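You operate a simulated robot arm through the tools that you are given. There is no shell and no other tool. Be economical: measure what you need, move in short steps, check, and stop when the job is done.

The job below is to be done with a simulated robot arm. You get a single attempt, and the scene is never put back.

Task
Tint the white can beside the dispenser with 3 shots of orange.
Fine: slide it under the spouts on the tray and leave it there; drip nothing; shut the valve after. Set down upright: can.
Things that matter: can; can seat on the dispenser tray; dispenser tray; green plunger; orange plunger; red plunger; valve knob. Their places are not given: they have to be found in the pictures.

The check looks at the end state, three seconds after you hand in, the way a careful person would. Anything else that was tipped, shoved, dropped, spilled or broken makes it a failure.

Robot
A 6-joint arm with a two-finger parallel gripper, fixed in place. Base frame: the origin is at the foot of the arm, x ahead of it, y to its left, z up. Lengths are in mm, angles in rad, forces in N, time in s.
With the tool pointing down near the work surface it reaches from about 260 to 680 mm from the base axis. Its first joint turns from -1.152 to 1.152 rad. Payload 2.9 kg.
The TCP is the grasp point between the finger pads, 30 mm short of the fingertips. In the tool frame z runs along the fingers and y along their closing line. The gripper opens to 110 mm. The fingers are 20 mm wide and 10 mm thick; the gripper's body (48 by 112 mm) begins 55 mm behind the TCP.
Orientation is that of the tool frame in the base frame, as a unit quaternion [x, y, z, w]. With the fingers straight down and closing along the base's y, the tool's x points along the base's -x, its y along +y and its z along -z.

Tools
- The arm moves only by the tool step_arm. Its argument "deltas" is a list of rows, each an object of numbers (a shift or turn left out is 0, a gripper value left out holds the last): "fingers": the gripper command, from -1 (shut) to 1 (fully open), values between in proportion; "x", "y", "z": the shift along the tool's x, y, z in mm; "ax", "ay", "az": the turn, a rotation vector about the tool's x, y, z in rad. In form: [{"fingers": .., "x": .., "y": .., "z": .., "ax": .., "ay": .., "az": ..}, ...]. A call has 1 to 8 rows; each row is the pose to reach, as a shift and turn from the pose commanded when the call began, along the tool's axes at that moment. A row lasts 0.2 s, in which the tool goes at most 50 mm and 0.15 rad; a call with a longer step from one row to the next is refused whole, and so is a gripper value outside its range. A pose out of reach is approached as far as the arm can. The call stops where the force on the tool passes 70 N (or 10 N more than at its start, if that is more) or the arm is blocked; 0.2 s more then pass. The fingers move at their own pace (about 108 mm/s each) and stop on an object; they squeeze with about 43 N. The grip force told is the motor's: it shows also when the fingers shut on nothing. Time passes only in rows, and 0.2 s behind the last, so rows that repeat a pose let the fingers close. It gives the time, the measured TCP pose, the force on the tool (base axes), the opening and the grip force at its end, in the units of the frame above (readings bear some noise), with the torque about the TCP (base axes, N m) and any sound that the robot's microphone picked up.
- Cameras (640 x 400 px; columns grow to the right, rows downward): "scene" is fixed at [71.6, 422, 1404.6]; the picture's right is [-0.83, -0.56, 0.00], its down [-0.22, 0.32, -0.92] and it looks along [0.52, -0.76, -0.39] (base axes); focal length 343 px, centre (320, 200). "wrist" rides on the gripper at [72, 17, -103] in the tool frame; the picture's right is [-0.23, 0.97, 0.00], its down [-0.76, -0.18, -0.62] and it looks along [-0.61, -0.14, 0.78] (tool axes); focal length 222 px, centre (320, 200).
- get_image(camera): a new picture of that camera. It takes no simulated time.
- pixel_to_xyz(camera, pixels): for up to 12 pixels [column, row] of the newest picture of that camera ("zoom" is the newest enlarged one), the place [x, y, z] in the base frame of the surface seen there, good to about 3 mm. It takes no simulated time.
- inspect(camera, box): a new picture of the part [left, top, right, bottom] of that camera's present view, enlarged. It takes no simulated time.
- close_job(): hands the job in; it is judged then, once.

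Keep the steps short. Do not move on a guess: measure, check each grasp and each placing, and mend mistakes. In all there are 80 turns and 54 pictures (those below and enlarged ones count). Leave the gripper open and the arm clear of the work at the hand-in unless told otherwise, and finish with a single line.

The tools are called as name(argument=value, ...) on one line, values as JSON. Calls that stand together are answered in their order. step_arm: Moves the arm, as the interface text tells. Its arguments: {"type":"object","properties":{"deltas":{"type":"array"}},"required":["deltas"]} The other tools are called the same way: get_image (camera) takes a picture; pixel_to_xyz (camera, pixels) gives the place of the surface under pixels of a picture; inspect (camera, box) takes an enlarged picture of a part of a camera's view; close_job () hands the job in.

At the start:

```text
time: 0.0
tool_pos: [370.6, -115.4, 1280.9]
ee_rot: [0.0, 1.0, -0.001, 0.0]
ft_force: [0.5, 0.2, 0.4]
wrist_torque: [0.01, -0.01, 0.0]
opening: 110.2
grasp_force: 0.1
```

scene: 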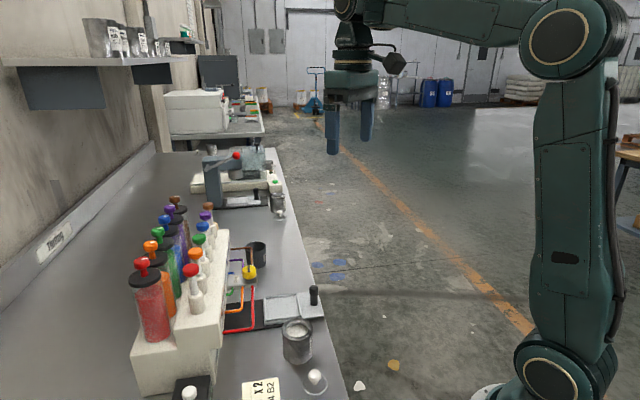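
wrist: 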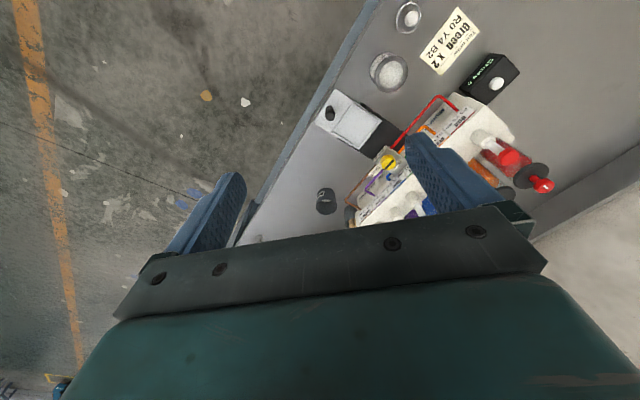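

I see the dispenser in the lower left of the scene view, with the can near (297,340). I'll enlarge both views first to identify the parts.

inspect(camera="scene", box=[120, 180, 360, 400])

inspect(camera="wrist", box=[300, 0, 570, 230])

```text
1.82 times, centred on (240, 290) of scene
```

zoom: 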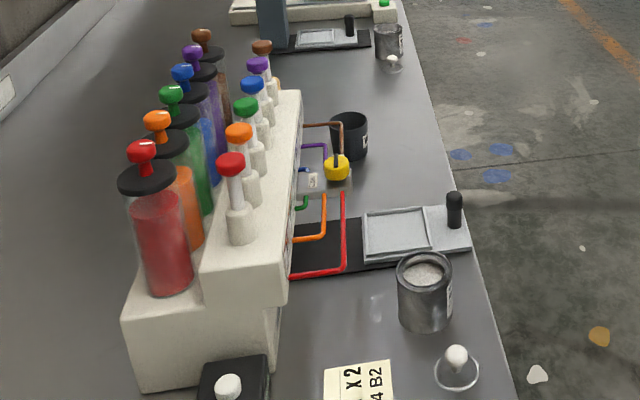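

```text
1.74 times, centred on (435, 115) of wrist
```

zoom: 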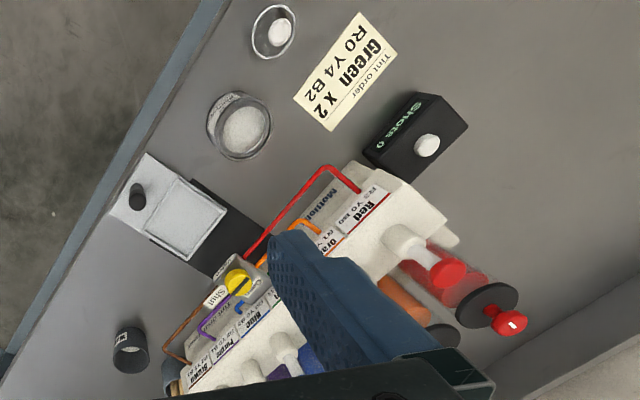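

The wrist view shows the tray at zoom (185,215), the white can (240,130), the yellow valve knob (240,282) and a shot counter reading 0. I'll measure these points.

pixel_to_xyz(camera="zoom", pixels=[[245, 130], [212, 120], [268, 140], [138, 195], [186, 216], [152, 235], [225, 208], [240, 282], [426, 145], [448, 272], [275, 33], [130, 350]])

pixel_to_xyz(camera="scene", pixels=[[190, 270], [195, 254], [198, 240], [201, 226], [295, 328], [314, 290], [249, 271], [141, 263], [228, 290], [200, 280], [203, 268], [280, 306]])

```text
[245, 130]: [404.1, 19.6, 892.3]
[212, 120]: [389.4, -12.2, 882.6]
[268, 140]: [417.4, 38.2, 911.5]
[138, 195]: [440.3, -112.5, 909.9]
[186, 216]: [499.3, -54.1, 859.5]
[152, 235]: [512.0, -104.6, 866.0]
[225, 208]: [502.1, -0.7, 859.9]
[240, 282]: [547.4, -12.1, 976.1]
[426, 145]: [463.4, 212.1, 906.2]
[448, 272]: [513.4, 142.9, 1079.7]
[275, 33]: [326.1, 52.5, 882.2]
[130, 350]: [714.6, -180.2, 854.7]
```

```text
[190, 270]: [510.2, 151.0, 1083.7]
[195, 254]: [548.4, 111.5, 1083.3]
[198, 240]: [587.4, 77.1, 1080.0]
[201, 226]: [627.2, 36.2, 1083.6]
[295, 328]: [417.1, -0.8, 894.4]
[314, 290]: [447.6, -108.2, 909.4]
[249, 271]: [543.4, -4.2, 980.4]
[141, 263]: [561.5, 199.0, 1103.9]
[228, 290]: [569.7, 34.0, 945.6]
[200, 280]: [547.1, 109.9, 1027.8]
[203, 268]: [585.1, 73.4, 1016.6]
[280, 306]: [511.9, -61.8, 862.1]
```

The can is near (407,14) and the tray handle at (440,-112). The tray slides along about (+0.7,+0.7) towards the manifold at (545,-8). I'll move the arm to the dispenser's open front and yaw it 45° for a closer look.

step_arm(deltas=[{"x": 7, "y": -15, "z": 22, "az": -0.13}, {"x": 14, "y": -30, "z": 44, "az": -0.26}, {"x": 21, "y": -45, "z": 66, "az": -0.39}, {"x": 28, "y": -60, "z": 88, "az": -0.52}, {"x": 35, "y": -75, "z": 110, "az": -0.65}, {"x": 40, "y": -85, "z": 130, "az": -0.785}])

get_image(camera="wrist")

```text
time: 1.4
tool_pos: [330.1, -201.8, 1149.6]
ee_rot: [-0.383, 0.924, -0.001, 0.0]
ft_force: [0.2, 0.3, 0.3]
wrist_torque: [0.03, -0.03, -0.01]
opening: 110.0
grasp_force: 0.1
```

```text
49 pictures are left
```

wrist: 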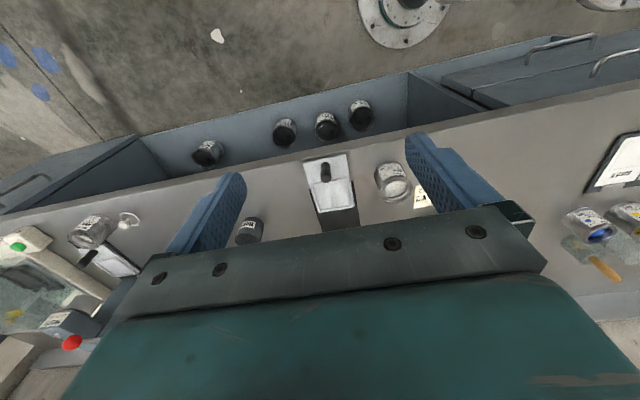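

The wrist camera looks back under the gripper. I'll tilt the tool about 0.8 rad so the camera faces the front of the dispenser.

step_arm(deltas=[{"ay": -0.14}, {"ay": -0.28}, {"ay": -0.42}, {"ay": -0.56}, {"ay": -0.7}, {"ay": -0.8}])

get_image(camera="wrist")

```text
time: 2.8
tool_pos: [329.9, -200.6, 1150.6]
ee_rot: [-0.352, 0.851, 0.149, 0.361]
ft_force: [0.2, -0.1, 0.7]
wrist_torque: [0.03, 0.02, -0.01]
opening: 110.0
grasp_force: 0.1
```

```text
48 pictures are left
```

wrist: 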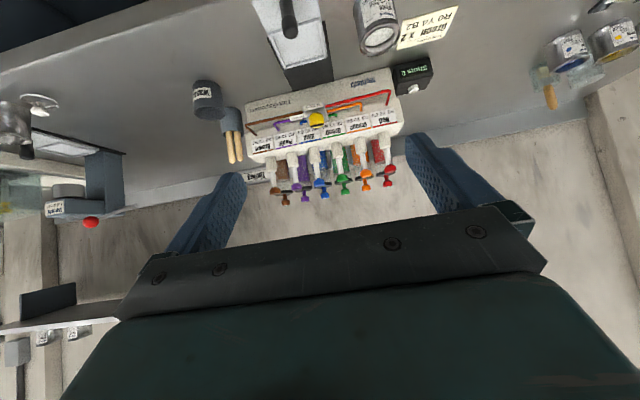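

A good front view, though upside-down. I'll enlarge it.

inspect(camera="wrist", box=[230, 60, 430, 200])

inspect(camera="wrist", box=[230, 0, 430, 130])

```text
2.86 times, centred on (330, 130) of wrist
```

zoom: 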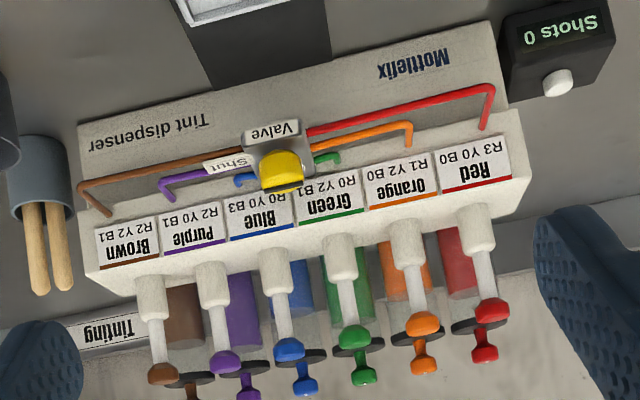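

```text
3.08 times, centred on (330, 65) of wrist
```

zoom: 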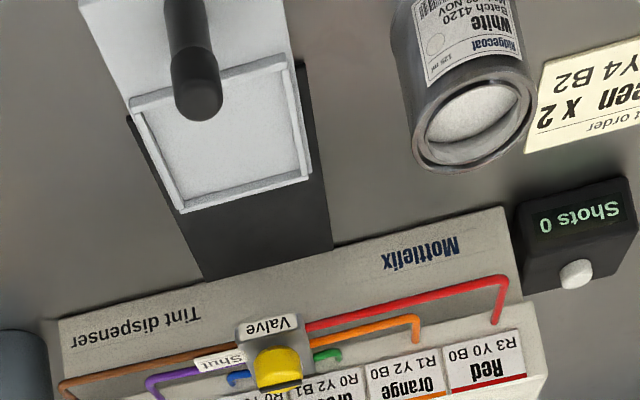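

Labels: the orange plunger is second after red, and the yellow knob sits on a "Valve" block with a "Shut" mark. I'll zoom in on the knob and read surface points.

inspect(camera="wrist", box=[290, 90, 350, 130])

inspect(camera="scene", box=[215, 240, 285, 300])

```text
10.00 times, centred on (320, 110) of wrist
```

zoom: 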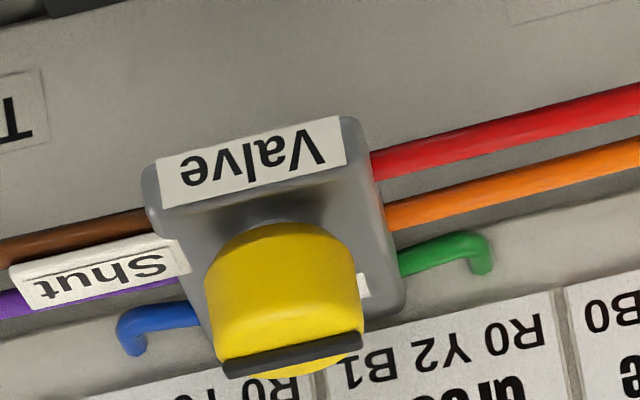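

```text
6.67 times, centred on (250, 270) of scene
```

zoom: 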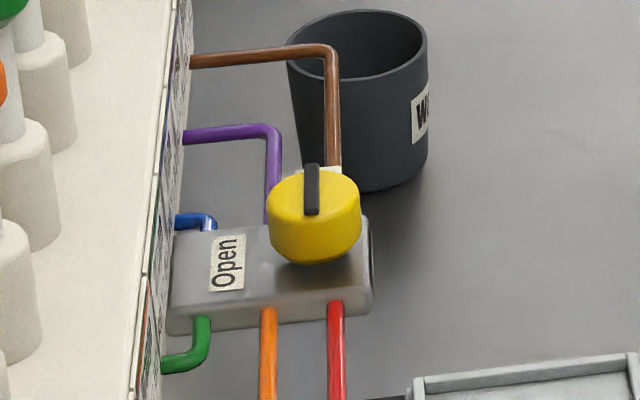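

The knob's black pointer aims at "Shut" (+x,-y). The "Open" mark is towards the dispenser (+x,+y), so opening is a 90° counter-clockwise turn seen from above. Now I'll measure the knob and block.

pixel_to_xyz(camera="zoom", pixels=[[316, 222], [273, 195], [356, 200], [311, 175], [312, 205], [318, 250], [227, 262], [185, 290], [340, 295], [365, 260], [230, 325], [330, 318]])

inspect(camera="scene", box=[170, 210, 240, 310])

```text
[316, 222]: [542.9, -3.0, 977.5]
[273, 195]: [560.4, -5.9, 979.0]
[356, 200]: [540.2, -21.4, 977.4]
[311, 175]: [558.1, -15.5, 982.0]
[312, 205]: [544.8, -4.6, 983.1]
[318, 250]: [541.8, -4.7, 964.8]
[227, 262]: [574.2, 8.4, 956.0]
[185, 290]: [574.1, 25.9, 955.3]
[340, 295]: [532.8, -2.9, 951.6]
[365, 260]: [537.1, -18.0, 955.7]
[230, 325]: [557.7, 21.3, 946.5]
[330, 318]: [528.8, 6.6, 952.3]
```

```text
4.00 times, centred on (205, 260) of scene
```

zoom: 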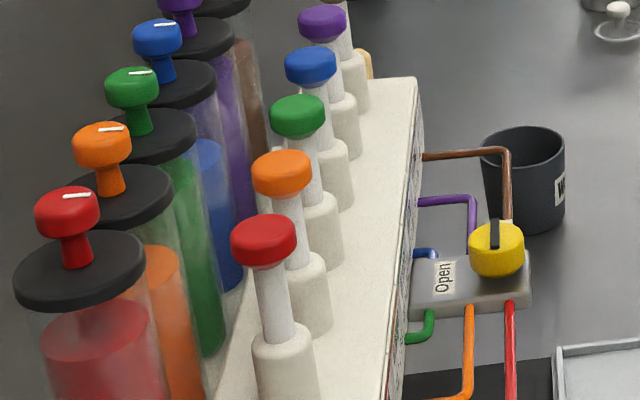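

Knob centre is about (550,-13), top 978. Next I'll measure the can and the tray accurately.

inspect(camera="scene", box=[240, 280, 340, 380])

```text
4.00 times, centred on (290, 330) of scene
```

zoom: 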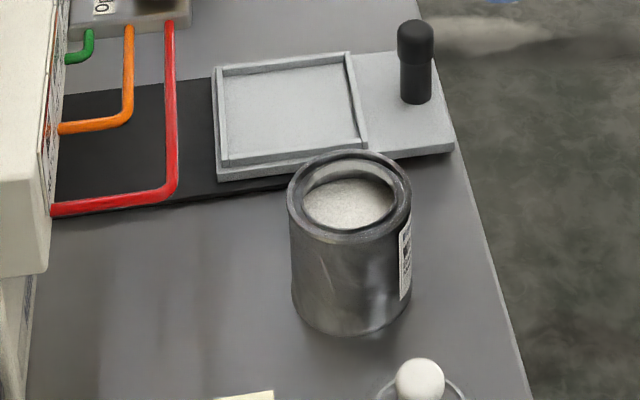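

pixel_to_xyz(camera="zoom", pixels=[[294, 195], [407, 195], [350, 156], [348, 236], [348, 205], [350, 345], [224, 72], [226, 157], [345, 60], [358, 143], [416, 30], [416, 110]])

pixel_to_xyz(camera="wrist", pixels=[[378, 50], [362, 38], [395, 38], [375, 20], [260, 20], [275, 65], [330, 58], [305, 80], [290, 30], [290, 5], [310, 120], [345, 80]])

```text
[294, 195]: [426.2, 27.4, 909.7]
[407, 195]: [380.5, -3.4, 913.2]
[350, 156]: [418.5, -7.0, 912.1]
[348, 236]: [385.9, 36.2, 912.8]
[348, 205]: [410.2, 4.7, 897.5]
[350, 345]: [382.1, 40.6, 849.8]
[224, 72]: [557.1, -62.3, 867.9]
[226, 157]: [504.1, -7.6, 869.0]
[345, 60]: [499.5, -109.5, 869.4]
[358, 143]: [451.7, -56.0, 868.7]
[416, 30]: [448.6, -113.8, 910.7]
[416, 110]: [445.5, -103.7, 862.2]
```

```text
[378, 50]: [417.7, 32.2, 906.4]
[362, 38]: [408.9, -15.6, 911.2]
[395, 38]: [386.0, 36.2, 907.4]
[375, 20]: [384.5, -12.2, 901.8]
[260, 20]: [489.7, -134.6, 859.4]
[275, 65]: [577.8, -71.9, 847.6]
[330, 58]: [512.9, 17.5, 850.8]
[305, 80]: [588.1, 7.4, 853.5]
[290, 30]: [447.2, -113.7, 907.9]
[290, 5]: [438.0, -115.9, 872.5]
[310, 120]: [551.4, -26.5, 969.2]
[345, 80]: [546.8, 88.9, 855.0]
```

The can centre is (403,13), with about 56 mm diameter and z from 850 to 913. The seat centre is about (503,-59), with its lip at 869. I'll level the tool again and set an opening of 80 so the fingers miss the neighbours.

step_arm(deltas=[{"ay": 0.14, "fingers": 0.455}, {"ay": 0.28}, {"ay": 0.42}, {"ay": 0.56}, {"ay": 0.7}, {"ay": 0.8}])

```text
time: 4.2
tool_pos: [329.6, -200.9, 1150.2]
ee_rot: [-0.384, 0.924, 0.0, -0.001]
ft_force: [0.4, -0.8, -0.6]
wrist_torque: [-0.01, 0.0, 0.02]
opening: 80.0
grasp_force: 0.1
```

Now I'll move above the can at (403,13), z 1000.

step_arm(deltas=[{"x": -29, "y": 14, "z": 20}, {"x": -58, "y": 28, "z": 40}, {"x": -87, "y": 42, "z": 60}, {"x": -116, "y": 57, "z": 80}, {"x": -145, "y": 71, "z": 100}, {"x": -174, "y": 85, "z": 125}, {"x": -203.2, "y": 99.3, "z": 150}])

get_image(camera="wrist")

inspect(camera="scene", box=[220, 240, 360, 390])

```text
time: 5.8
tool_pos: [404.3, 12.9, 1000.3]
ee_rot: [-0.381, 0.924, -0.001, 0.0]
ft_force: [-0.6, 0.8, -0.4]
wrist_torque: [-0.01, 0.01, -0.01]
opening: 80.0
grasp_force: 0.0
```

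```text
41 pictures are left
```

wrist: 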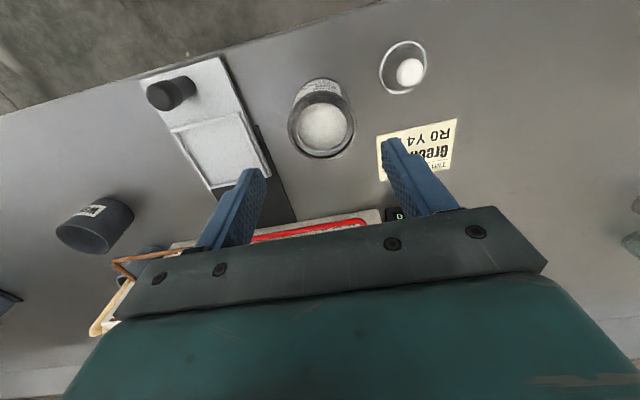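

```text
2.67 times, centred on (290, 315) of scene
```

zoom: 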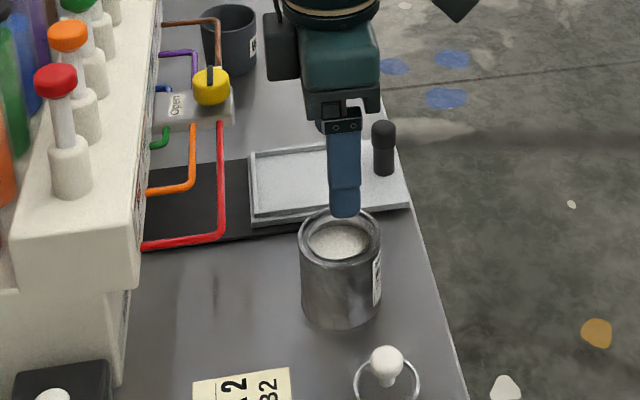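

I'll confirm the can rim from this closer view.

pixel_to_xyz(camera="wrist", pixels=[[290, 125], [354, 125], [322, 155], [322, 94], [300, 147], [345, 147], [344, 104], [299, 104]])

```text
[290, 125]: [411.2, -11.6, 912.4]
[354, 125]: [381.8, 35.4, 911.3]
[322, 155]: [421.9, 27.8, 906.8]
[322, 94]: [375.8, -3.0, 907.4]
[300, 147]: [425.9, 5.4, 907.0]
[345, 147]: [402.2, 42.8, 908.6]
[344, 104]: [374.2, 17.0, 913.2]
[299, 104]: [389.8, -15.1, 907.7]
```

The centre is about (400,12.5). I'll lower to z 895 around the can.

step_arm(deltas=[{"x": 2.5, "y": 1.8, "z": 20}, {"x": 2.5, "y": 1.8, "z": 45}, {"x": 2.5, "y": 1.8, "z": 70}, {"x": 2.5, "y": 1.8, "z": 90}, {"x": 2.5, "y": 1.8, "z": 105}])

inspect(camera="scene", box=[220, 240, 360, 390])

```text
time: 7.0
tool_pos: [400.7, 13.8, 894.9]
ee_rot: [-0.382, 0.924, 0.0, 0.0]
ft_force: [0.5, -0.2, 0.2]
wrist_torque: [0.0, -0.01, 0.03]
opening: 80.0
grasp_force: 0.1
```

```text
2.67 times, centred on (290, 315) of scene
```

zoom: 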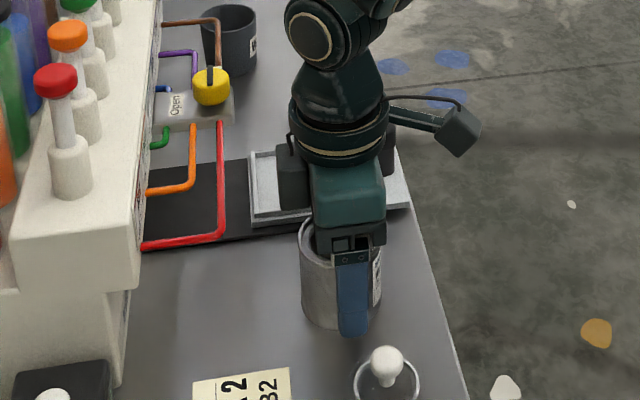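

The fingers straddle the can. I'll close on it.

step_arm(deltas=[{"fingers": 0.1}, {"fingers": -0.2}, {"fingers": -1}, {"fingers": -1}])

```text
time: 8.0
tool_pos: [400.8, 12.5, 894.4]
ee_rot: [-0.383, 0.924, 0.0, 0.0]
ft_force: [-0.5, 0.6, 0.4]
wrist_torque: [-0.01, 0.0, 0.06]
opening: 60.6
grasp_force: 42.8
```

Holding at 60.6 mm. I'll lift gently by 40 mm.

step_arm(deltas=[{"z": -3}, {"z": -10}, {"z": -20}, {"z": -30}, {"z": -37}, {"z": -40}])

inspect(camera="scene", box=[220, 240, 360, 390])

```text
time: 9.4
tool_pos: [400.1, 12.0, 934.4]
ee_rot: [-0.383, 0.924, 0.0, 0.0]
ft_force: [-0.4, 0.2, -1.3]
wrist_torque: [0.02, -0.01, 0.02]
opening: 60.9
grasp_force: 42.6
```

```text
2.67 times, centred on (290, 315) of scene
```

zoom: 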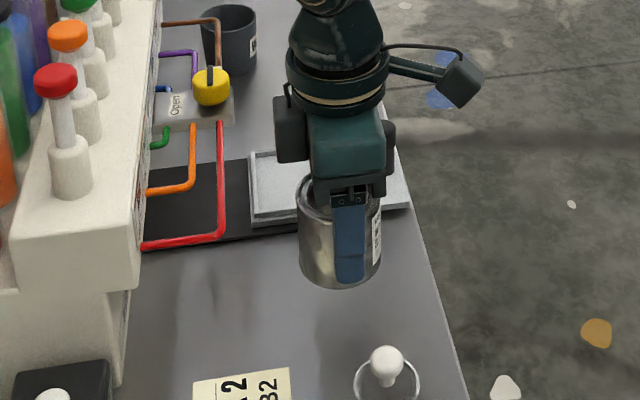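

The can is lifted level. Before placing it I'll refine the seat's inner edges from the wrist view.

inspect(camera="wrist", box=[80, 20, 320, 220])

```text
2.00 times, centred on (200, 120) of wrist
```

zoom: 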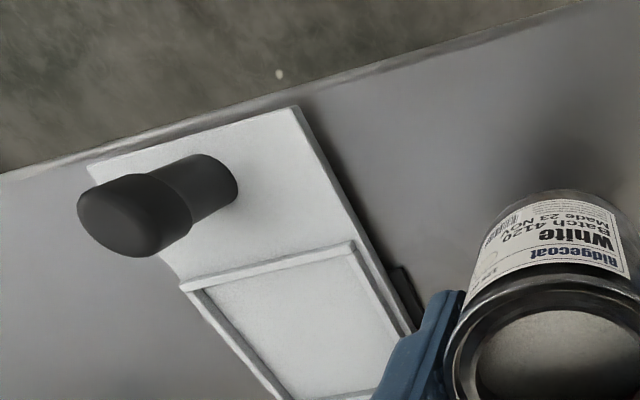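

pixel_to_xyz(camera="zoom", pixels=[[270, 262], [270, 272], [320, 256], [230, 275], [220, 310], [232, 305], [250, 355], [260, 350], [365, 275], [375, 268], [390, 320], [405, 320]])

pixel_to_xyz(camera="wrist", pixels=[[320, 190], [310, 200], [345, 170], [380, 195], [345, 220]])

```text
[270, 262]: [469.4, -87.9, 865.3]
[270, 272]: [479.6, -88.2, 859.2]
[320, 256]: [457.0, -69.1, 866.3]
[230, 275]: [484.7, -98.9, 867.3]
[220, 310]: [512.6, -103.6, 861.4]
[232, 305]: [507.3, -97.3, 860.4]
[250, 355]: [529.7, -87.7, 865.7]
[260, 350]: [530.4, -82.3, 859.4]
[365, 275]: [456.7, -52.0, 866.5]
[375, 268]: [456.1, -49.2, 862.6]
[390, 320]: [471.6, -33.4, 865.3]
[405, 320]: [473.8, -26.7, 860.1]
```

```text
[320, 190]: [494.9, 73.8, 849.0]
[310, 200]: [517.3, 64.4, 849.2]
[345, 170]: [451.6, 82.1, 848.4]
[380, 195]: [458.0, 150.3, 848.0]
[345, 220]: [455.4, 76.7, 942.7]
```

The seat centre comes out at (502,-59.4), with about 6 mm clearance around the can. I'll carry the can there at this height, gently.

step_arm(deltas=[{"x": -1, "y": -6}, {"x": -3.5, "y": -20}, {"x": -7, "y": -39}, {"x": -10.5, "y": -60}, {"x": -14.5, "y": -82}, {"x": -18, "y": -102}, {"x": -20.5, "y": -117}, {"x": -21.3, "y": -122.5}])

inspect(camera="scene", box=[220, 230, 360, 360])

get_image(camera="wrist")

```text
time: 11.2
tool_pos: [502.2, -59.5, 933.2]
ee_rot: [-0.382, 0.924, 0.0, -0.001]
ft_force: [0.8, 0.0, -2.2]
wrist_torque: [0.02, 0.01, 0.01]
opening: 60.8
grasp_force: 43.0
```

```text
3.08 times, centred on (290, 295) of scene
```

zoom: 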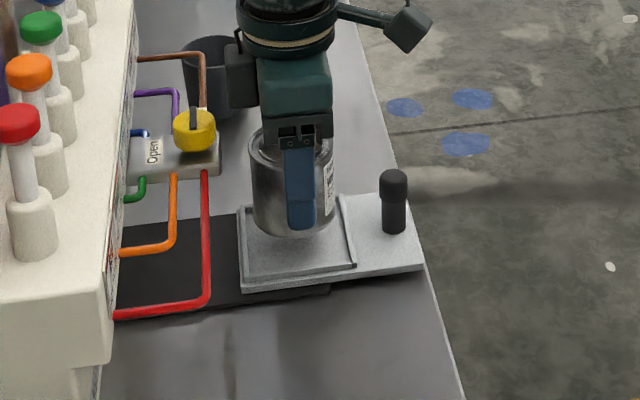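

```text
35 pictures are left
```

wrist: 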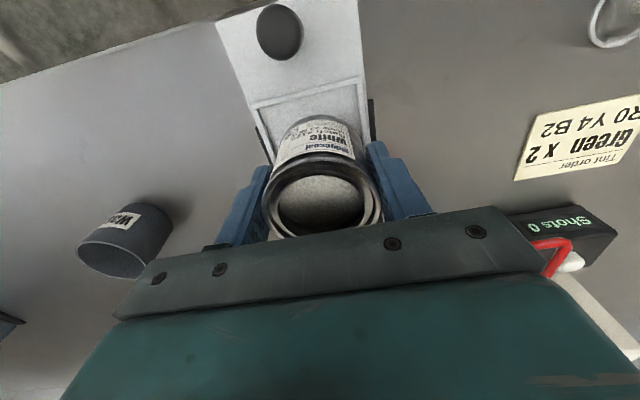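

The can is over the seat and centred. I'll lower it to just above the floor, with contact expected near TCP z 904.

step_arm(deltas=[{"z": 6}, {"z": 13}, {"z": 20}, {"z": 24}, {"z": 27}])

inspect(camera="wrist", box=[200, 60, 440, 240])

```text
time: 12.4
tool_pos: [501.9, -58.6, 908.2]
ee_rot: [-0.383, 0.924, 0.0, 0.001]
ft_force: [-0.2, 0.8, -1.8]
wrist_torque: [-0.01, -0.01, -0.03]
opening: 61.4
grasp_force: 43.3
```

```text
2.22 times, centred on (320, 150) of wrist
```

zoom: 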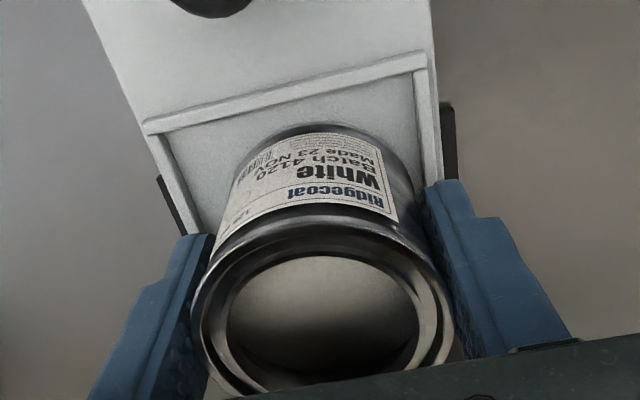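

pixel_to_xyz(camera="zoom", pixels=[[310, 100], [310, 115], [312, 123], [315, 130], [290, 92], [220, 200], [175, 180], [420, 130]])

inspect(camera="scene", box=[250, 260, 340, 330])

```text
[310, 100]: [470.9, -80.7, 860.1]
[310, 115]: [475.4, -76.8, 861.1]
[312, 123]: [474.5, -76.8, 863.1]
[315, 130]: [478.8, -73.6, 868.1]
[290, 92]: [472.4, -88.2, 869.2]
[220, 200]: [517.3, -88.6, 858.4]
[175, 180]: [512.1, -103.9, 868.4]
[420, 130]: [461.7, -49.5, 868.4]
```

```text
5.71 times, centred on (295, 295) of scene
```

zoom: 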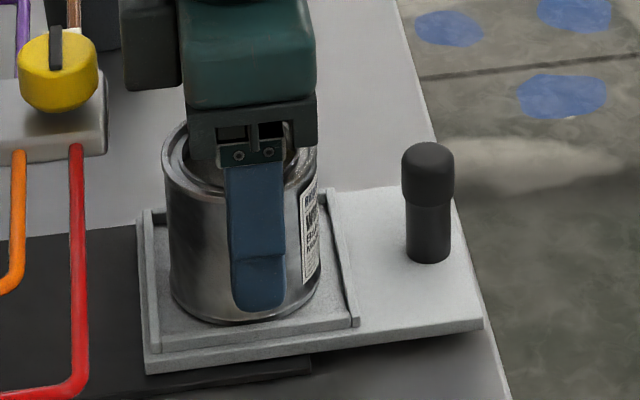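

The can is inside the lips, about 5 mm from the handle-side lip. I'll lower the last few mm.

step_arm(deltas=[{"z": 1.5}, {"z": 3}, {"z": 3}])

```text
time: 13.2
tool_pos: [502.1, -59.2, 906.4]
ee_rot: [-0.383, 0.924, -0.001, 0.001]
ft_force: [-3.8, 2.3, 16.7]
wrist_torque: [0.18, 0.6, -0.04]
opening: 61.2
grasp_force: 43.5
```

Contact: 17 N upward at z 906. I'll back off 1 mm and open to 84, then look.

step_arm(deltas=[{"z": -1}, {"z": -1, "fingers": 0.2}, {"z": -1, "fingers": 0.5}, {"z": -1, "fingers": 0.5}])

inspect(camera="wrist", box=[200, 60, 440, 240])

```text
time: 14.2
tool_pos: [503.2, -58.0, 905.2]
ee_rot: [-0.383, 0.924, 0.0, -0.001]
ft_force: [-0.2, -0.3, 0.3]
wrist_torque: [0.01, 0.03, -0.02]
opening: 82.7
grasp_force: 0.1
```

```text
2.22 times, centred on (320, 150) of wrist
```

zoom: 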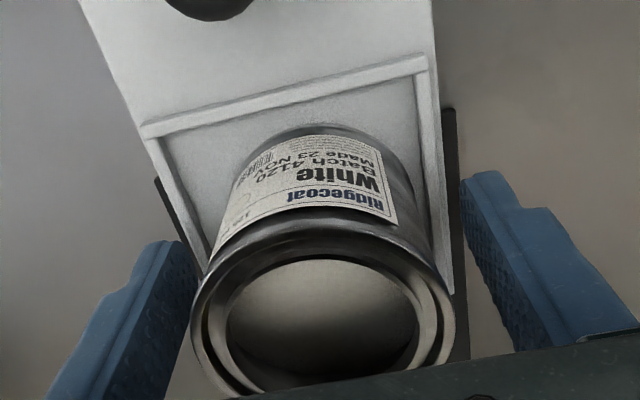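

The can is standing in the seat. I'll lift off and move over the handle at (447,-113).

step_arm(deltas=[{"z": -20}, {"z": -50}, {"z": -80}, {"z": -80, "x": 30}, {"z": -80, "x": 60}, {"z": -80, "x": 79}])

inspect(camera="scene", box=[215, 230, 345, 340])

get_image(camera="wrist")

```text
time: 15.6
tool_pos: [447.0, -116.1, 986.2]
ee_rot: [-0.383, 0.924, 0.0, -0.001]
ft_force: [0.5, 0.3, -0.1]
wrist_torque: [-0.01, -0.01, -0.01]
opening: 82.6
grasp_force: 0.0
```

```text
3.64 times, centred on (280, 285) of scene
```

zoom: 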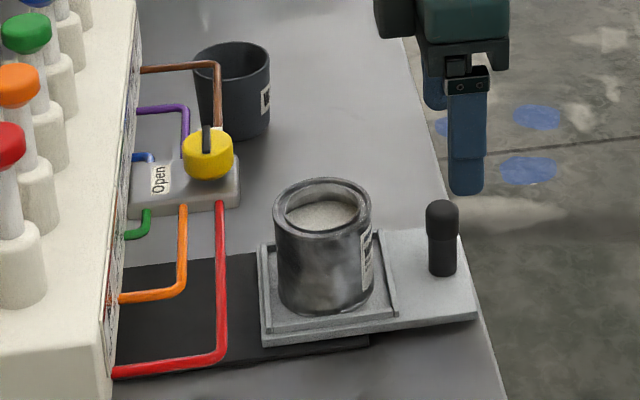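

```text
30 pictures are left
```

wrist: 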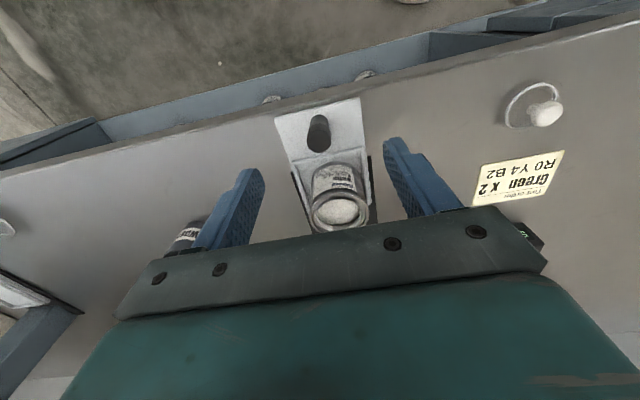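

The can sits well in the seat. I'll measure the handle and the black rail and tray edges.

pixel_to_xyz(camera="zoom", pixels=[[442, 215], [442, 260], [430, 225], [456, 225], [130, 280], [115, 340], [262, 330], [322, 183], [322, 238], [180, 210], [215, 345], [100, 395]])

pixel_to_xyz(camera="wrist", pixels=[[320, 122], [320, 145], [309, 135], [329, 135]])

```text
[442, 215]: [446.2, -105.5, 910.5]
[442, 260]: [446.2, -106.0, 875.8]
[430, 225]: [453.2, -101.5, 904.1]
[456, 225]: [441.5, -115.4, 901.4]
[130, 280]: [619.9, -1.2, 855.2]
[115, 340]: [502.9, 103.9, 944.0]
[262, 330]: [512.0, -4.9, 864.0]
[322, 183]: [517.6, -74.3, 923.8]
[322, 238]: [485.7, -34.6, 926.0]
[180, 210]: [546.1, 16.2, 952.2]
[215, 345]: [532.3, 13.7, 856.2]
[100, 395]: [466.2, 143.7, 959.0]
```

```text
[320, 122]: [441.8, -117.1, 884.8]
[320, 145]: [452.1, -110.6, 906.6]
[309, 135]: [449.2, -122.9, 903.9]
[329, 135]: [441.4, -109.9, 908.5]
```

The handle centre is about (447,-112). I'll descend around it to z 899 and close.

step_arm(deltas=[{"x": -3, "y": 2, "z": 25}, {"x": -3, "y": 2, "z": 50}, {"x": -3, "y": 2, "z": 75}, {"x": -3, "y": 2, "z": 87}, {"x": -3, "y": 2, "z": 87, "fingers": 0}, {"x": -3, "y": 2, "z": 87, "fingers": -0.4}, {"x": -3, "y": 2, "z": 87, "fingers": -1}, {"x": -3, "y": 2, "z": 87, "fingers": -1}])

inspect(camera="scene", box=[215, 230, 345, 340])

```text
time: 17.4
tool_pos: [450.4, -115.5, 899.1]
ee_rot: [-0.38, 0.925, -0.004, 0.003]
ft_force: [28.6, -29.3, -10.8]
wrist_torque: [0.5, 1.1, -0.24]
opening: 21.5
grasp_force: 45.1
```

```text
3.64 times, centred on (280, 285) of scene
```

zoom: 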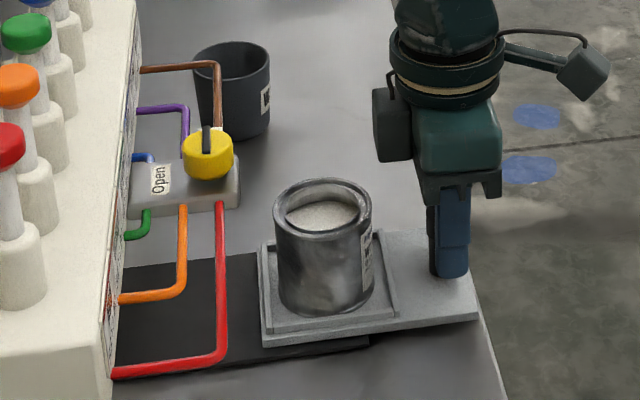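

The handle is gripped (21.5 mm), but I read about 41 N sideways because the centre was a few mm off. I'll shift 4 mm with the handle to relieve it.

step_arm(deltas=[{"y": -2}, {"y": -4}, {"y": -4}])

```text
time: 18.2
tool_pos: [451.4, -113.8, 901.2]
ee_rot: [-0.383, 0.924, 0.0, 0.001]
ft_force: [13.9, -13.3, 3.9]
wrist_torque: [0.84, 0.01, 0.0]
opening: 21.8
grasp_force: 45.8
```

The side force is down to 19 N. I'll start sliding the tray inwards slowly, 24 mm first.

step_arm(deltas=[{"x": -2, "y": -1}, {"x": -6, "y": -1.5}, {"x": -12, "y": -1.5}, {"x": -18, "y": -1.5}, {"x": -22, "y": -1.5}, {"x": -24, "y": -1.5}])

inspect(camera="scene", box=[215, 230, 345, 340])

```text
time: 19.6
tool_pos: [467.2, -98.3, 899.2]
ee_rot: [-0.383, 0.924, -0.001, 0.0]
ft_force: [-1.2, 0.6, 23.7]
wrist_torque: [0.88, 0.15, 0.03]
opening: 21.9
grasp_force: 45.4
```

```text
3.64 times, centred on (280, 285) of scene
```

zoom: 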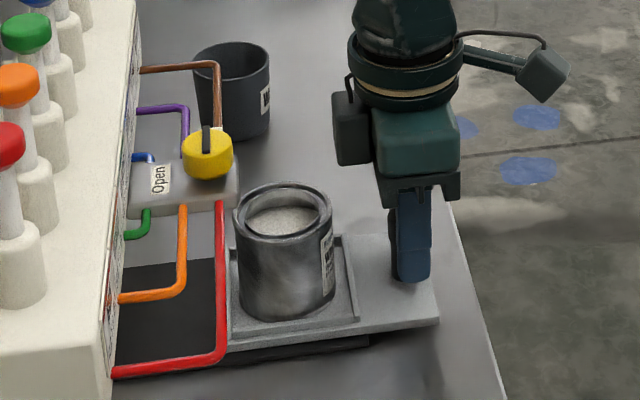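

The tray and can slide smoothly, about 22 mm so far. I'll continue another 40 mm, 1 mm higher to ease the vertical force.

step_arm(deltas=[{"x": -3, "z": -1}, {"x": -9, "z": -1}, {"x": -16, "z": -1}, {"x": -23, "z": -1}, {"x": -30, "z": -1}, {"x": -36, "z": -1}, {"x": -40, "z": -1}])

inspect(camera="scene", box=[215, 230, 345, 340])

```text
time: 21.2
tool_pos: [495.6, -69.6, 900.1]
ee_rot: [-0.382, 0.924, -0.001, 0.0]
ft_force: [0.9, -1.5, 5.4]
wrist_torque: [0.37, 0.43, -0.03]
opening: 21.7
grasp_force: 45.2
```

```text
3.64 times, centred on (280, 285) of scene
```

zoom: 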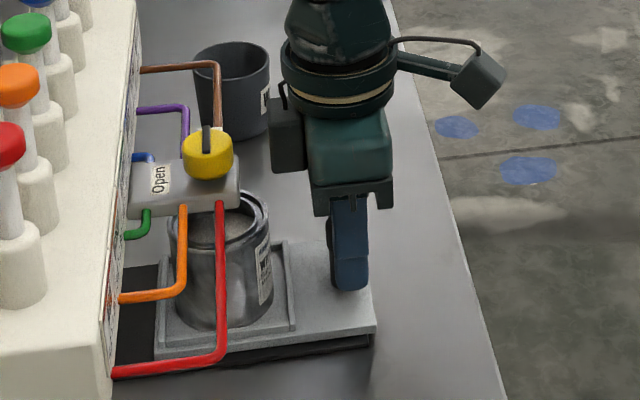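

The can is at s≈376, and the block's centre looks to be at s≈396. I'll keep pushing gently in short steps towards the end stop.

step_arm(deltas=[{"x": -3}, {"x": -7}, {"x": -11}, {"x": -14}, {"x": -16}])

inspect(camera="scene", box=[215, 230, 345, 340])

```text
time: 22.4
tool_pos: [507.1, -58.3, 898.7]
ee_rot: [-0.383, 0.924, -0.001, -0.001]
ft_force: [-3.1, 2.4, -1.8]
wrist_torque: [-0.69, -0.55, -0.13]
opening: 21.8
grasp_force: 45.0
```

```text
3.64 times, centred on (280, 285) of scene
```

zoom: 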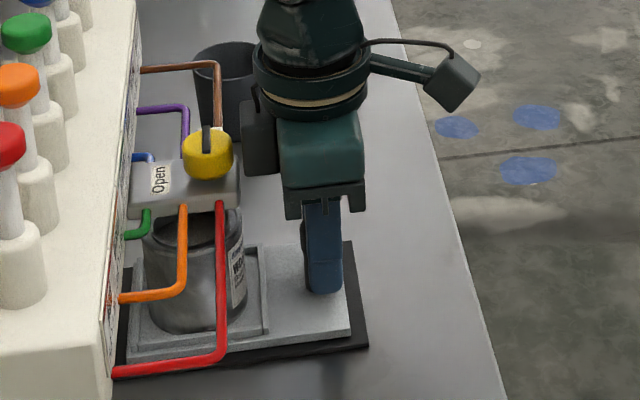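

The can centre is now at s≈392. I'll push a few more mm, watching the force for the stop.

step_arm(deltas=[{"x": -2}, {"x": -4}, {"x": -4}])

inspect(camera="wrist", box=[200, 60, 440, 240])

```text
time: 23.2
tool_pos: [509.1, -56.1, 900.6]
ee_rot: [-0.383, 0.924, 0.0, -0.001]
ft_force: [-7.7, 8.3, -4.3]
wrist_torque: [-0.53, -0.61, -0.02]
opening: 22.0
grasp_force: 45.0
```

```text
2.22 times, centred on (320, 150) of wrist
```

zoom: 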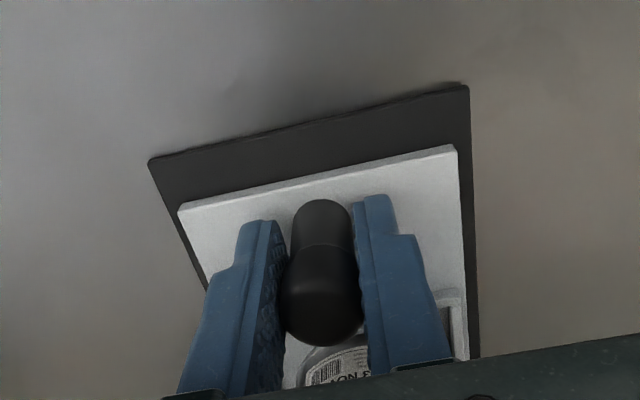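

No stop yet (s≈320 at the handle). I'll nudge on carefully to find the end stop.

step_arm(deltas=[{"x": -1.5}, {"x": -3}, {"x": -4.5}, {"x": -6}, {"x": -6}])

inspect(camera="scene", box=[215, 230, 345, 340])

```text
time: 24.4
tool_pos: [513.0, -55.0, 899.6]
ee_rot: [-0.379, 0.925, 0.001, -0.004]
ft_force: [-48.8, -20.9, 9.2]
wrist_torque: [2.42, -4.61, 0.75]
opening: 21.6
grasp_force: 45.1
```

```text
3.64 times, centred on (280, 285) of scene
```

zoom: 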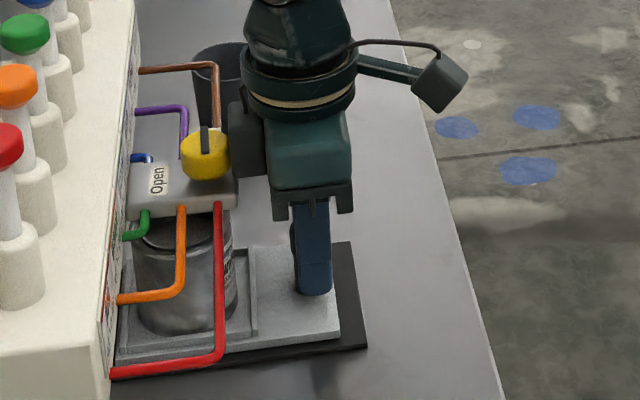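

The torque shows the contact is about 100 mm above the TCP. So the gripper body is touching the knob; this is not the tray stop. I'll back off at once and check that nothing has shifted.

step_arm(deltas=[{"x": 3}, {"x": 6}, {"x": 6}])

inspect(camera="scene", box=[215, 230, 345, 340])

```text
time: 25.2
tool_pos: [512.2, -53.8, 899.8]
ee_rot: [-0.384, 0.923, 0.0, 0.001]
ft_force: [-0.2, 3.3, -6.5]
wrist_torque: [-0.11, 1.4, -0.12]
opening: 21.7
grasp_force: 45.0
```

```text
3.64 times, centred on (280, 285) of scene
```

zoom: 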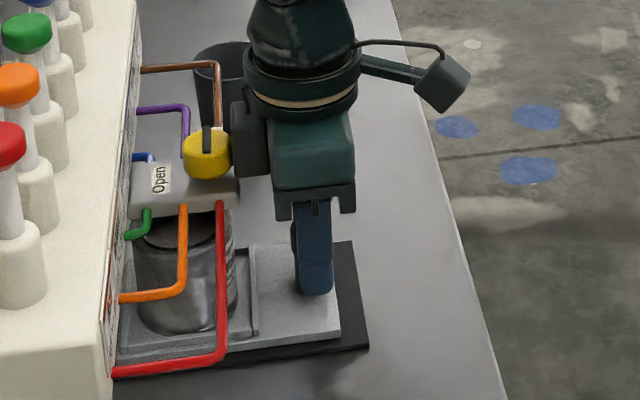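

The block has returned to its place; it was just slight elastic give. I'll release the handle and back straight away from the knob before rising.

step_arm(deltas=[{"fingers": -0.3}, {"fingers": 0}, {"fingers": 0}, {"x": 10}, {"x": 30}, {"x": 50}, {"x": 60, "z": -40}, {"x": 70, "z": -80}])

inspect(camera="scene", box=[215, 230, 345, 340])

```text
time: 27.0
tool_pos: [459.9, -105.7, 979.9]
ee_rot: [-0.383, 0.924, -0.001, 0.0]
ft_force: [0.1, 0.8, -0.1]
wrist_torque: [-0.03, 0.0, 0.03]
opening: 54.9
grasp_force: 0.0
```

```text
3.64 times, centred on (280, 285) of scene
```

zoom: 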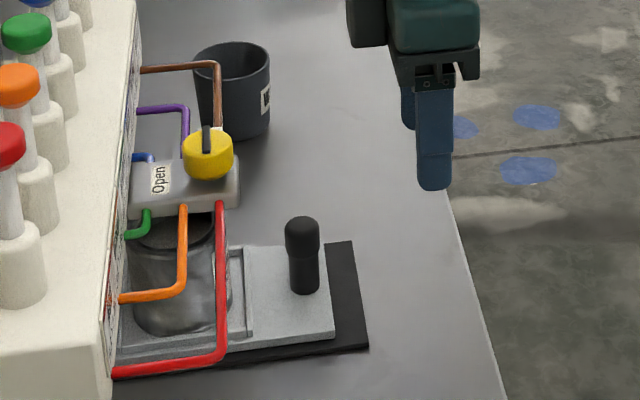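

Everything else looks unchanged. I'll measure where the tray, can and handle now stand against the block.

pixel_to_xyz(camera="zoom", pixels=[[302, 230], [333, 338], [240, 248], [325, 247], [160, 228], [200, 230], [352, 345], [128, 355], [130, 215], [237, 205], [160, 162], [170, 330]])

get_image(camera="wrist")

```text
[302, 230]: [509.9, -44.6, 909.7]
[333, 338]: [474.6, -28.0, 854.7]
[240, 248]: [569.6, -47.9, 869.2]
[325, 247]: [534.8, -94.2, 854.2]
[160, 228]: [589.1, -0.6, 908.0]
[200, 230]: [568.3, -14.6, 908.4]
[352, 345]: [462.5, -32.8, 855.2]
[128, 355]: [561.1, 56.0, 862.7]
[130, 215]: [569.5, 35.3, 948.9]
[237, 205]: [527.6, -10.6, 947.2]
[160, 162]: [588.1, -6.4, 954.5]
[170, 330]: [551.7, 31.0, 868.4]
```

```text
21 pictures are left
```

wrist: 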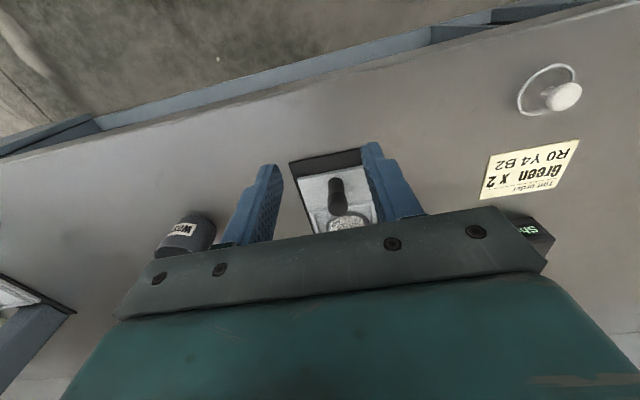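

The handle has travelled about 88 mm. The can centre is at s≈401 and the block spans s 366–428, so the can is under it. To confirm the end stop I'll shut the fingers and push the handle gently from outside, keeping the body clear of the knob.

step_arm(deltas=[{"fingers": -1, "z": 20}, {"z": 45}, {"z": 75}, {"z": 75, "x": -20}, {"z": 75, "x": -40}, {"z": 75, "x": -48}, {"z": 75, "x": -52}])

```text
time: 28.6
tool_pos: [499.2, -68.3, 905.8]
ee_rot: [-0.382, 0.924, -0.001, -0.001]
ft_force: [0.1, 0.4, 1.1]
wrist_torque: [-0.01, 0.03, -0.02]
opening: 0.2
grasp_force: 37.9
```

step_arm(deltas=[{"x": -2}, {"x": -4}, {"x": -6}, {"x": -6}])

```text
time: 29.6
tool_pos: [499.7, -65.4, 905.3]
ee_rot: [-0.382, 0.924, -0.001, -0.002]
ft_force: [-5.7, -6.6, 3.2]
wrist_torque: [0.02, -0.03, 0.02]
opening: 0.1
grasp_force: 37.7
```

Contact with the handle at about 9 N. I'll push 3 mm more to see whether it yields.

step_arm(deltas=[{"x": -1.5}, {"x": -3}, {"x": -3}])

```text
time: 30.4
tool_pos: [501.8, -64.3, 904.2]
ee_rot: [-0.38, 0.925, -0.001, -0.004]
ft_force: [-29.2, -23.9, 12.1]
wrist_torque: [0.15, -0.15, 0.14]
opening: 0.1
grasp_force: 37.5
```

It's a firm stop: 38 N with hardly any movement. The tray is home. I'll back off, rise, and yaw to -45° so a 90° counter-clockwise turn of the knob will end at +45°.

step_arm(deltas=[{"x": 10}, {"x": 30}, {"x": 30, "z": -40}, {"x": 30, "z": -85}, {"x": 30, "z": -130}, {"x": 30, "z": -175}])

step_arm(deltas=[{"az": 0.14, "fingers": 0}, {"az": 0.28}, {"az": 0.42}, {"az": 0.56}, {"az": 0.7}, {"az": 0.84}, {"az": 0.98}, {"az": 1.12}])

step_arm(deltas=[{"az": 0.14}, {"az": 0.28}, {"az": 0.42}, {"az": 0.45}])

```text
time: 31.8
tool_pos: [484.1, -83.4, 1080.0]
ee_rot: [-0.382, 0.924, 0.0, 0.0]
ft_force: [-0.8, 0.6, 0.1]
wrist_torque: [0.01, -0.01, -0.04]
opening: 0.0
grasp_force: 37.7
```

```text
time: 33.6
tool_pos: [483.9, -82.8, 1082.1]
ee_rot: [0.168, 0.986, -0.001, 0.0]
ft_force: [-0.6, 0.9, -0.1]
wrist_torque: [0.02, 0.01, 0.05]
opening: 55.0
grasp_force: 0.1
```

```text
time: 34.6
tool_pos: [482.9, -83.9, 1080.1]
ee_rot: [0.383, 0.924, -0.001, 0.0]
ft_force: [0.2, 0.3, 0.3]
wrist_torque: [0.01, -0.02, -0.02]
opening: 54.9
grasp_force: 0.0
```

Now I'll move above the knob (550,-13) at z 1080 and look.

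step_arm(deltas=[{"x": 1, "y": 30}, {"x": 2, "y": 60}, {"x": 2.3, "y": 85}, {"x": 2.3, "y": 97.4}, {"x": 2.3, "y": 97.4, "z": 20}])

get_image(camera="wrist")

```text
time: 35.8
tool_pos: [550.6, -12.1, 1060.1]
ee_rot: [0.383, 0.924, 0.0, -0.001]
ft_force: [0.5, -0.1, 0.5]
wrist_torque: [0.01, -0.02, -0.01]
opening: 55.0
grasp_force: 0.1
```

```text
20 pictures are left
```

wrist: 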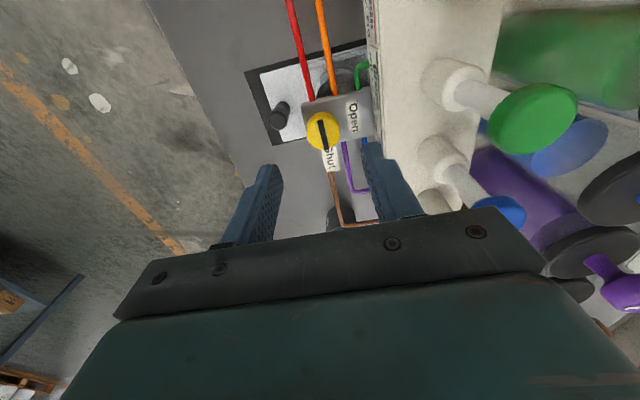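

I'll measure the knob from here.

pixel_to_xyz(camera="wrist", pixels=[[308, 131], [339, 131], [323, 115], [323, 147], [320, 122], [355, 105], [497, 205], [480, 200], [375, 60], [430, 130]])

inspect(camera="wrist", box=[280, 80, 400, 180])

```text
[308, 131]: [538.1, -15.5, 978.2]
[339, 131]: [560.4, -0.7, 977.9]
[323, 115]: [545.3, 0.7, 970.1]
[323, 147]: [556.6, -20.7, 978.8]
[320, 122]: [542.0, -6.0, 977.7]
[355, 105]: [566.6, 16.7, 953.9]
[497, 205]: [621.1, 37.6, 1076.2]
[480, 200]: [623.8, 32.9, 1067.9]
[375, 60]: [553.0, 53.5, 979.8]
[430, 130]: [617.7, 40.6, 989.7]
```

```text
4.00 times, centred on (340, 130) of wrist
```

zoom: 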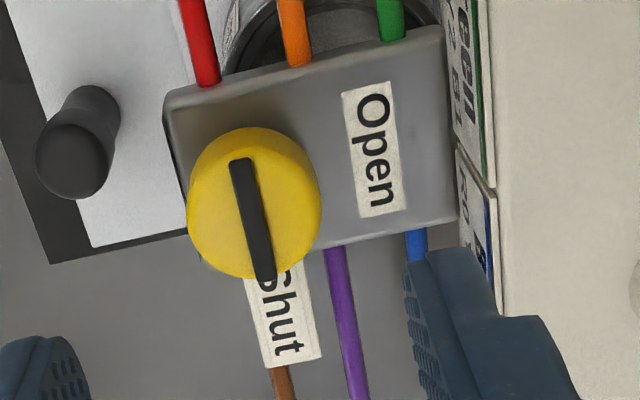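

Knob centre is about (550,-10) with radius 13. I'll narrow to 45 mm and descend to z 991, fingertips just above the block.

step_arm(deltas=[{"x": 1.5, "y": 1.5, "z": 15, "fingers": -0.18}, {"x": 1.5, "y": 1.5, "z": 35}, {"x": 1.5, "y": 1.5, "z": 55}, {"x": 1.5, "y": 1.5, "z": 65}, {"x": 1.5, "y": 1.5, "z": 69}])

inspect(camera="wrist", box=[230, 80, 430, 240])

```text
time: 37.0
tool_pos: [549.3, -10.6, 990.1]
ee_rot: [0.383, 0.924, 0.001, 0.001]
ft_force: [0.1, -0.2, 0.2]
wrist_torque: [0.03, 0.0, -0.04]
opening: 45.1
grasp_force: 0.0
```

```text
2.50 times, centred on (330, 160) of wrist
```

zoom: 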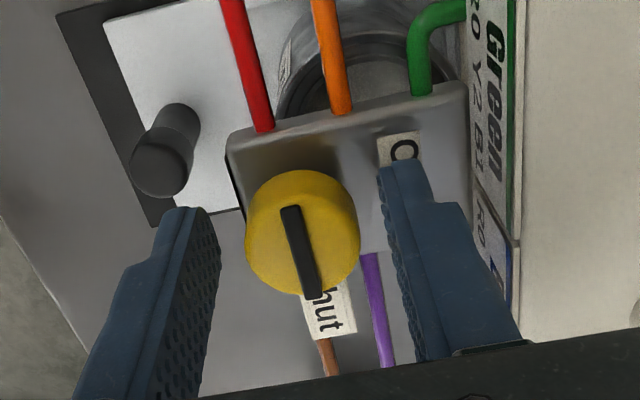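

Fingers are either side of the knob. I'll check the alignment with a few points.

pixel_to_xyz(camera="zoom", pixels=[[302, 185], [302, 290], [246, 235], [358, 235], [208, 215], [180, 212], [386, 175], [420, 165], [270, 160]])

```text
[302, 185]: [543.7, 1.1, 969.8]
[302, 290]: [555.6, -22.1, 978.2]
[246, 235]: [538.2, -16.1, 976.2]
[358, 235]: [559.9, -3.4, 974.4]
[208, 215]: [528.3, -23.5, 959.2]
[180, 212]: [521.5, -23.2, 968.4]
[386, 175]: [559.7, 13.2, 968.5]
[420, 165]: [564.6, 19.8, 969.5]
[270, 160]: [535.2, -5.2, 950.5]
```

Well centred. I'll close on the knob.

step_arm(deltas=[{"fingers": -0.4}, {"fingers": -1}, {"fingers": -1}, {"fingers": -1}])

```text
time: 38.0
tool_pos: [550.2, -10.1, 990.5]
ee_rot: [0.381, 0.924, 0.0, 0.001]
ft_force: [9.9, 9.0, -7.1]
wrist_torque: [-0.47, -1.03, 0.03]
opening: 29.2
grasp_force: 45.3
```

The knob is held (29 mm). I'll turn it counter-clockwise towards Open, 45° first.

step_arm(deltas=[{"y": 1, "az": -0.1}, {"y": 1, "az": -0.22}, {"y": 1, "az": -0.36}, {"y": 1, "az": -0.5}, {"y": 1, "az": -0.64}, {"y": 1, "az": -0.78}])

inspect(camera="scene", box=[195, 220, 305, 320])

```text
time: 39.4
tool_pos: [550.2, -10.6, 990.4]
ee_rot: [0.003, 1.0, -0.001, -0.001]
ft_force: [-3.4, -14.2, -6.0]
wrist_torque: [-0.34, -1.13, -0.06]
opening: 29.1
grasp_force: 45.4
```

```text
4.00 times, centred on (250, 270) of scene
```

zoom: 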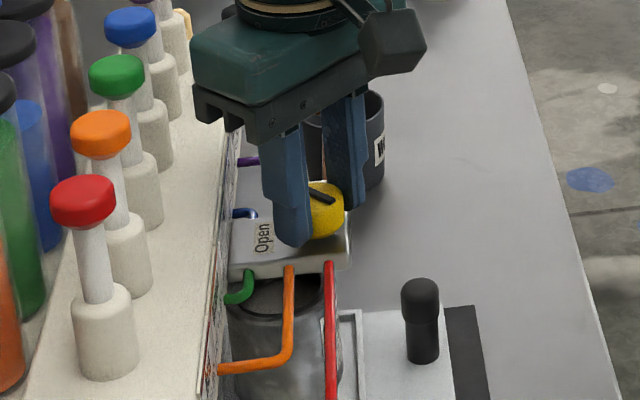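

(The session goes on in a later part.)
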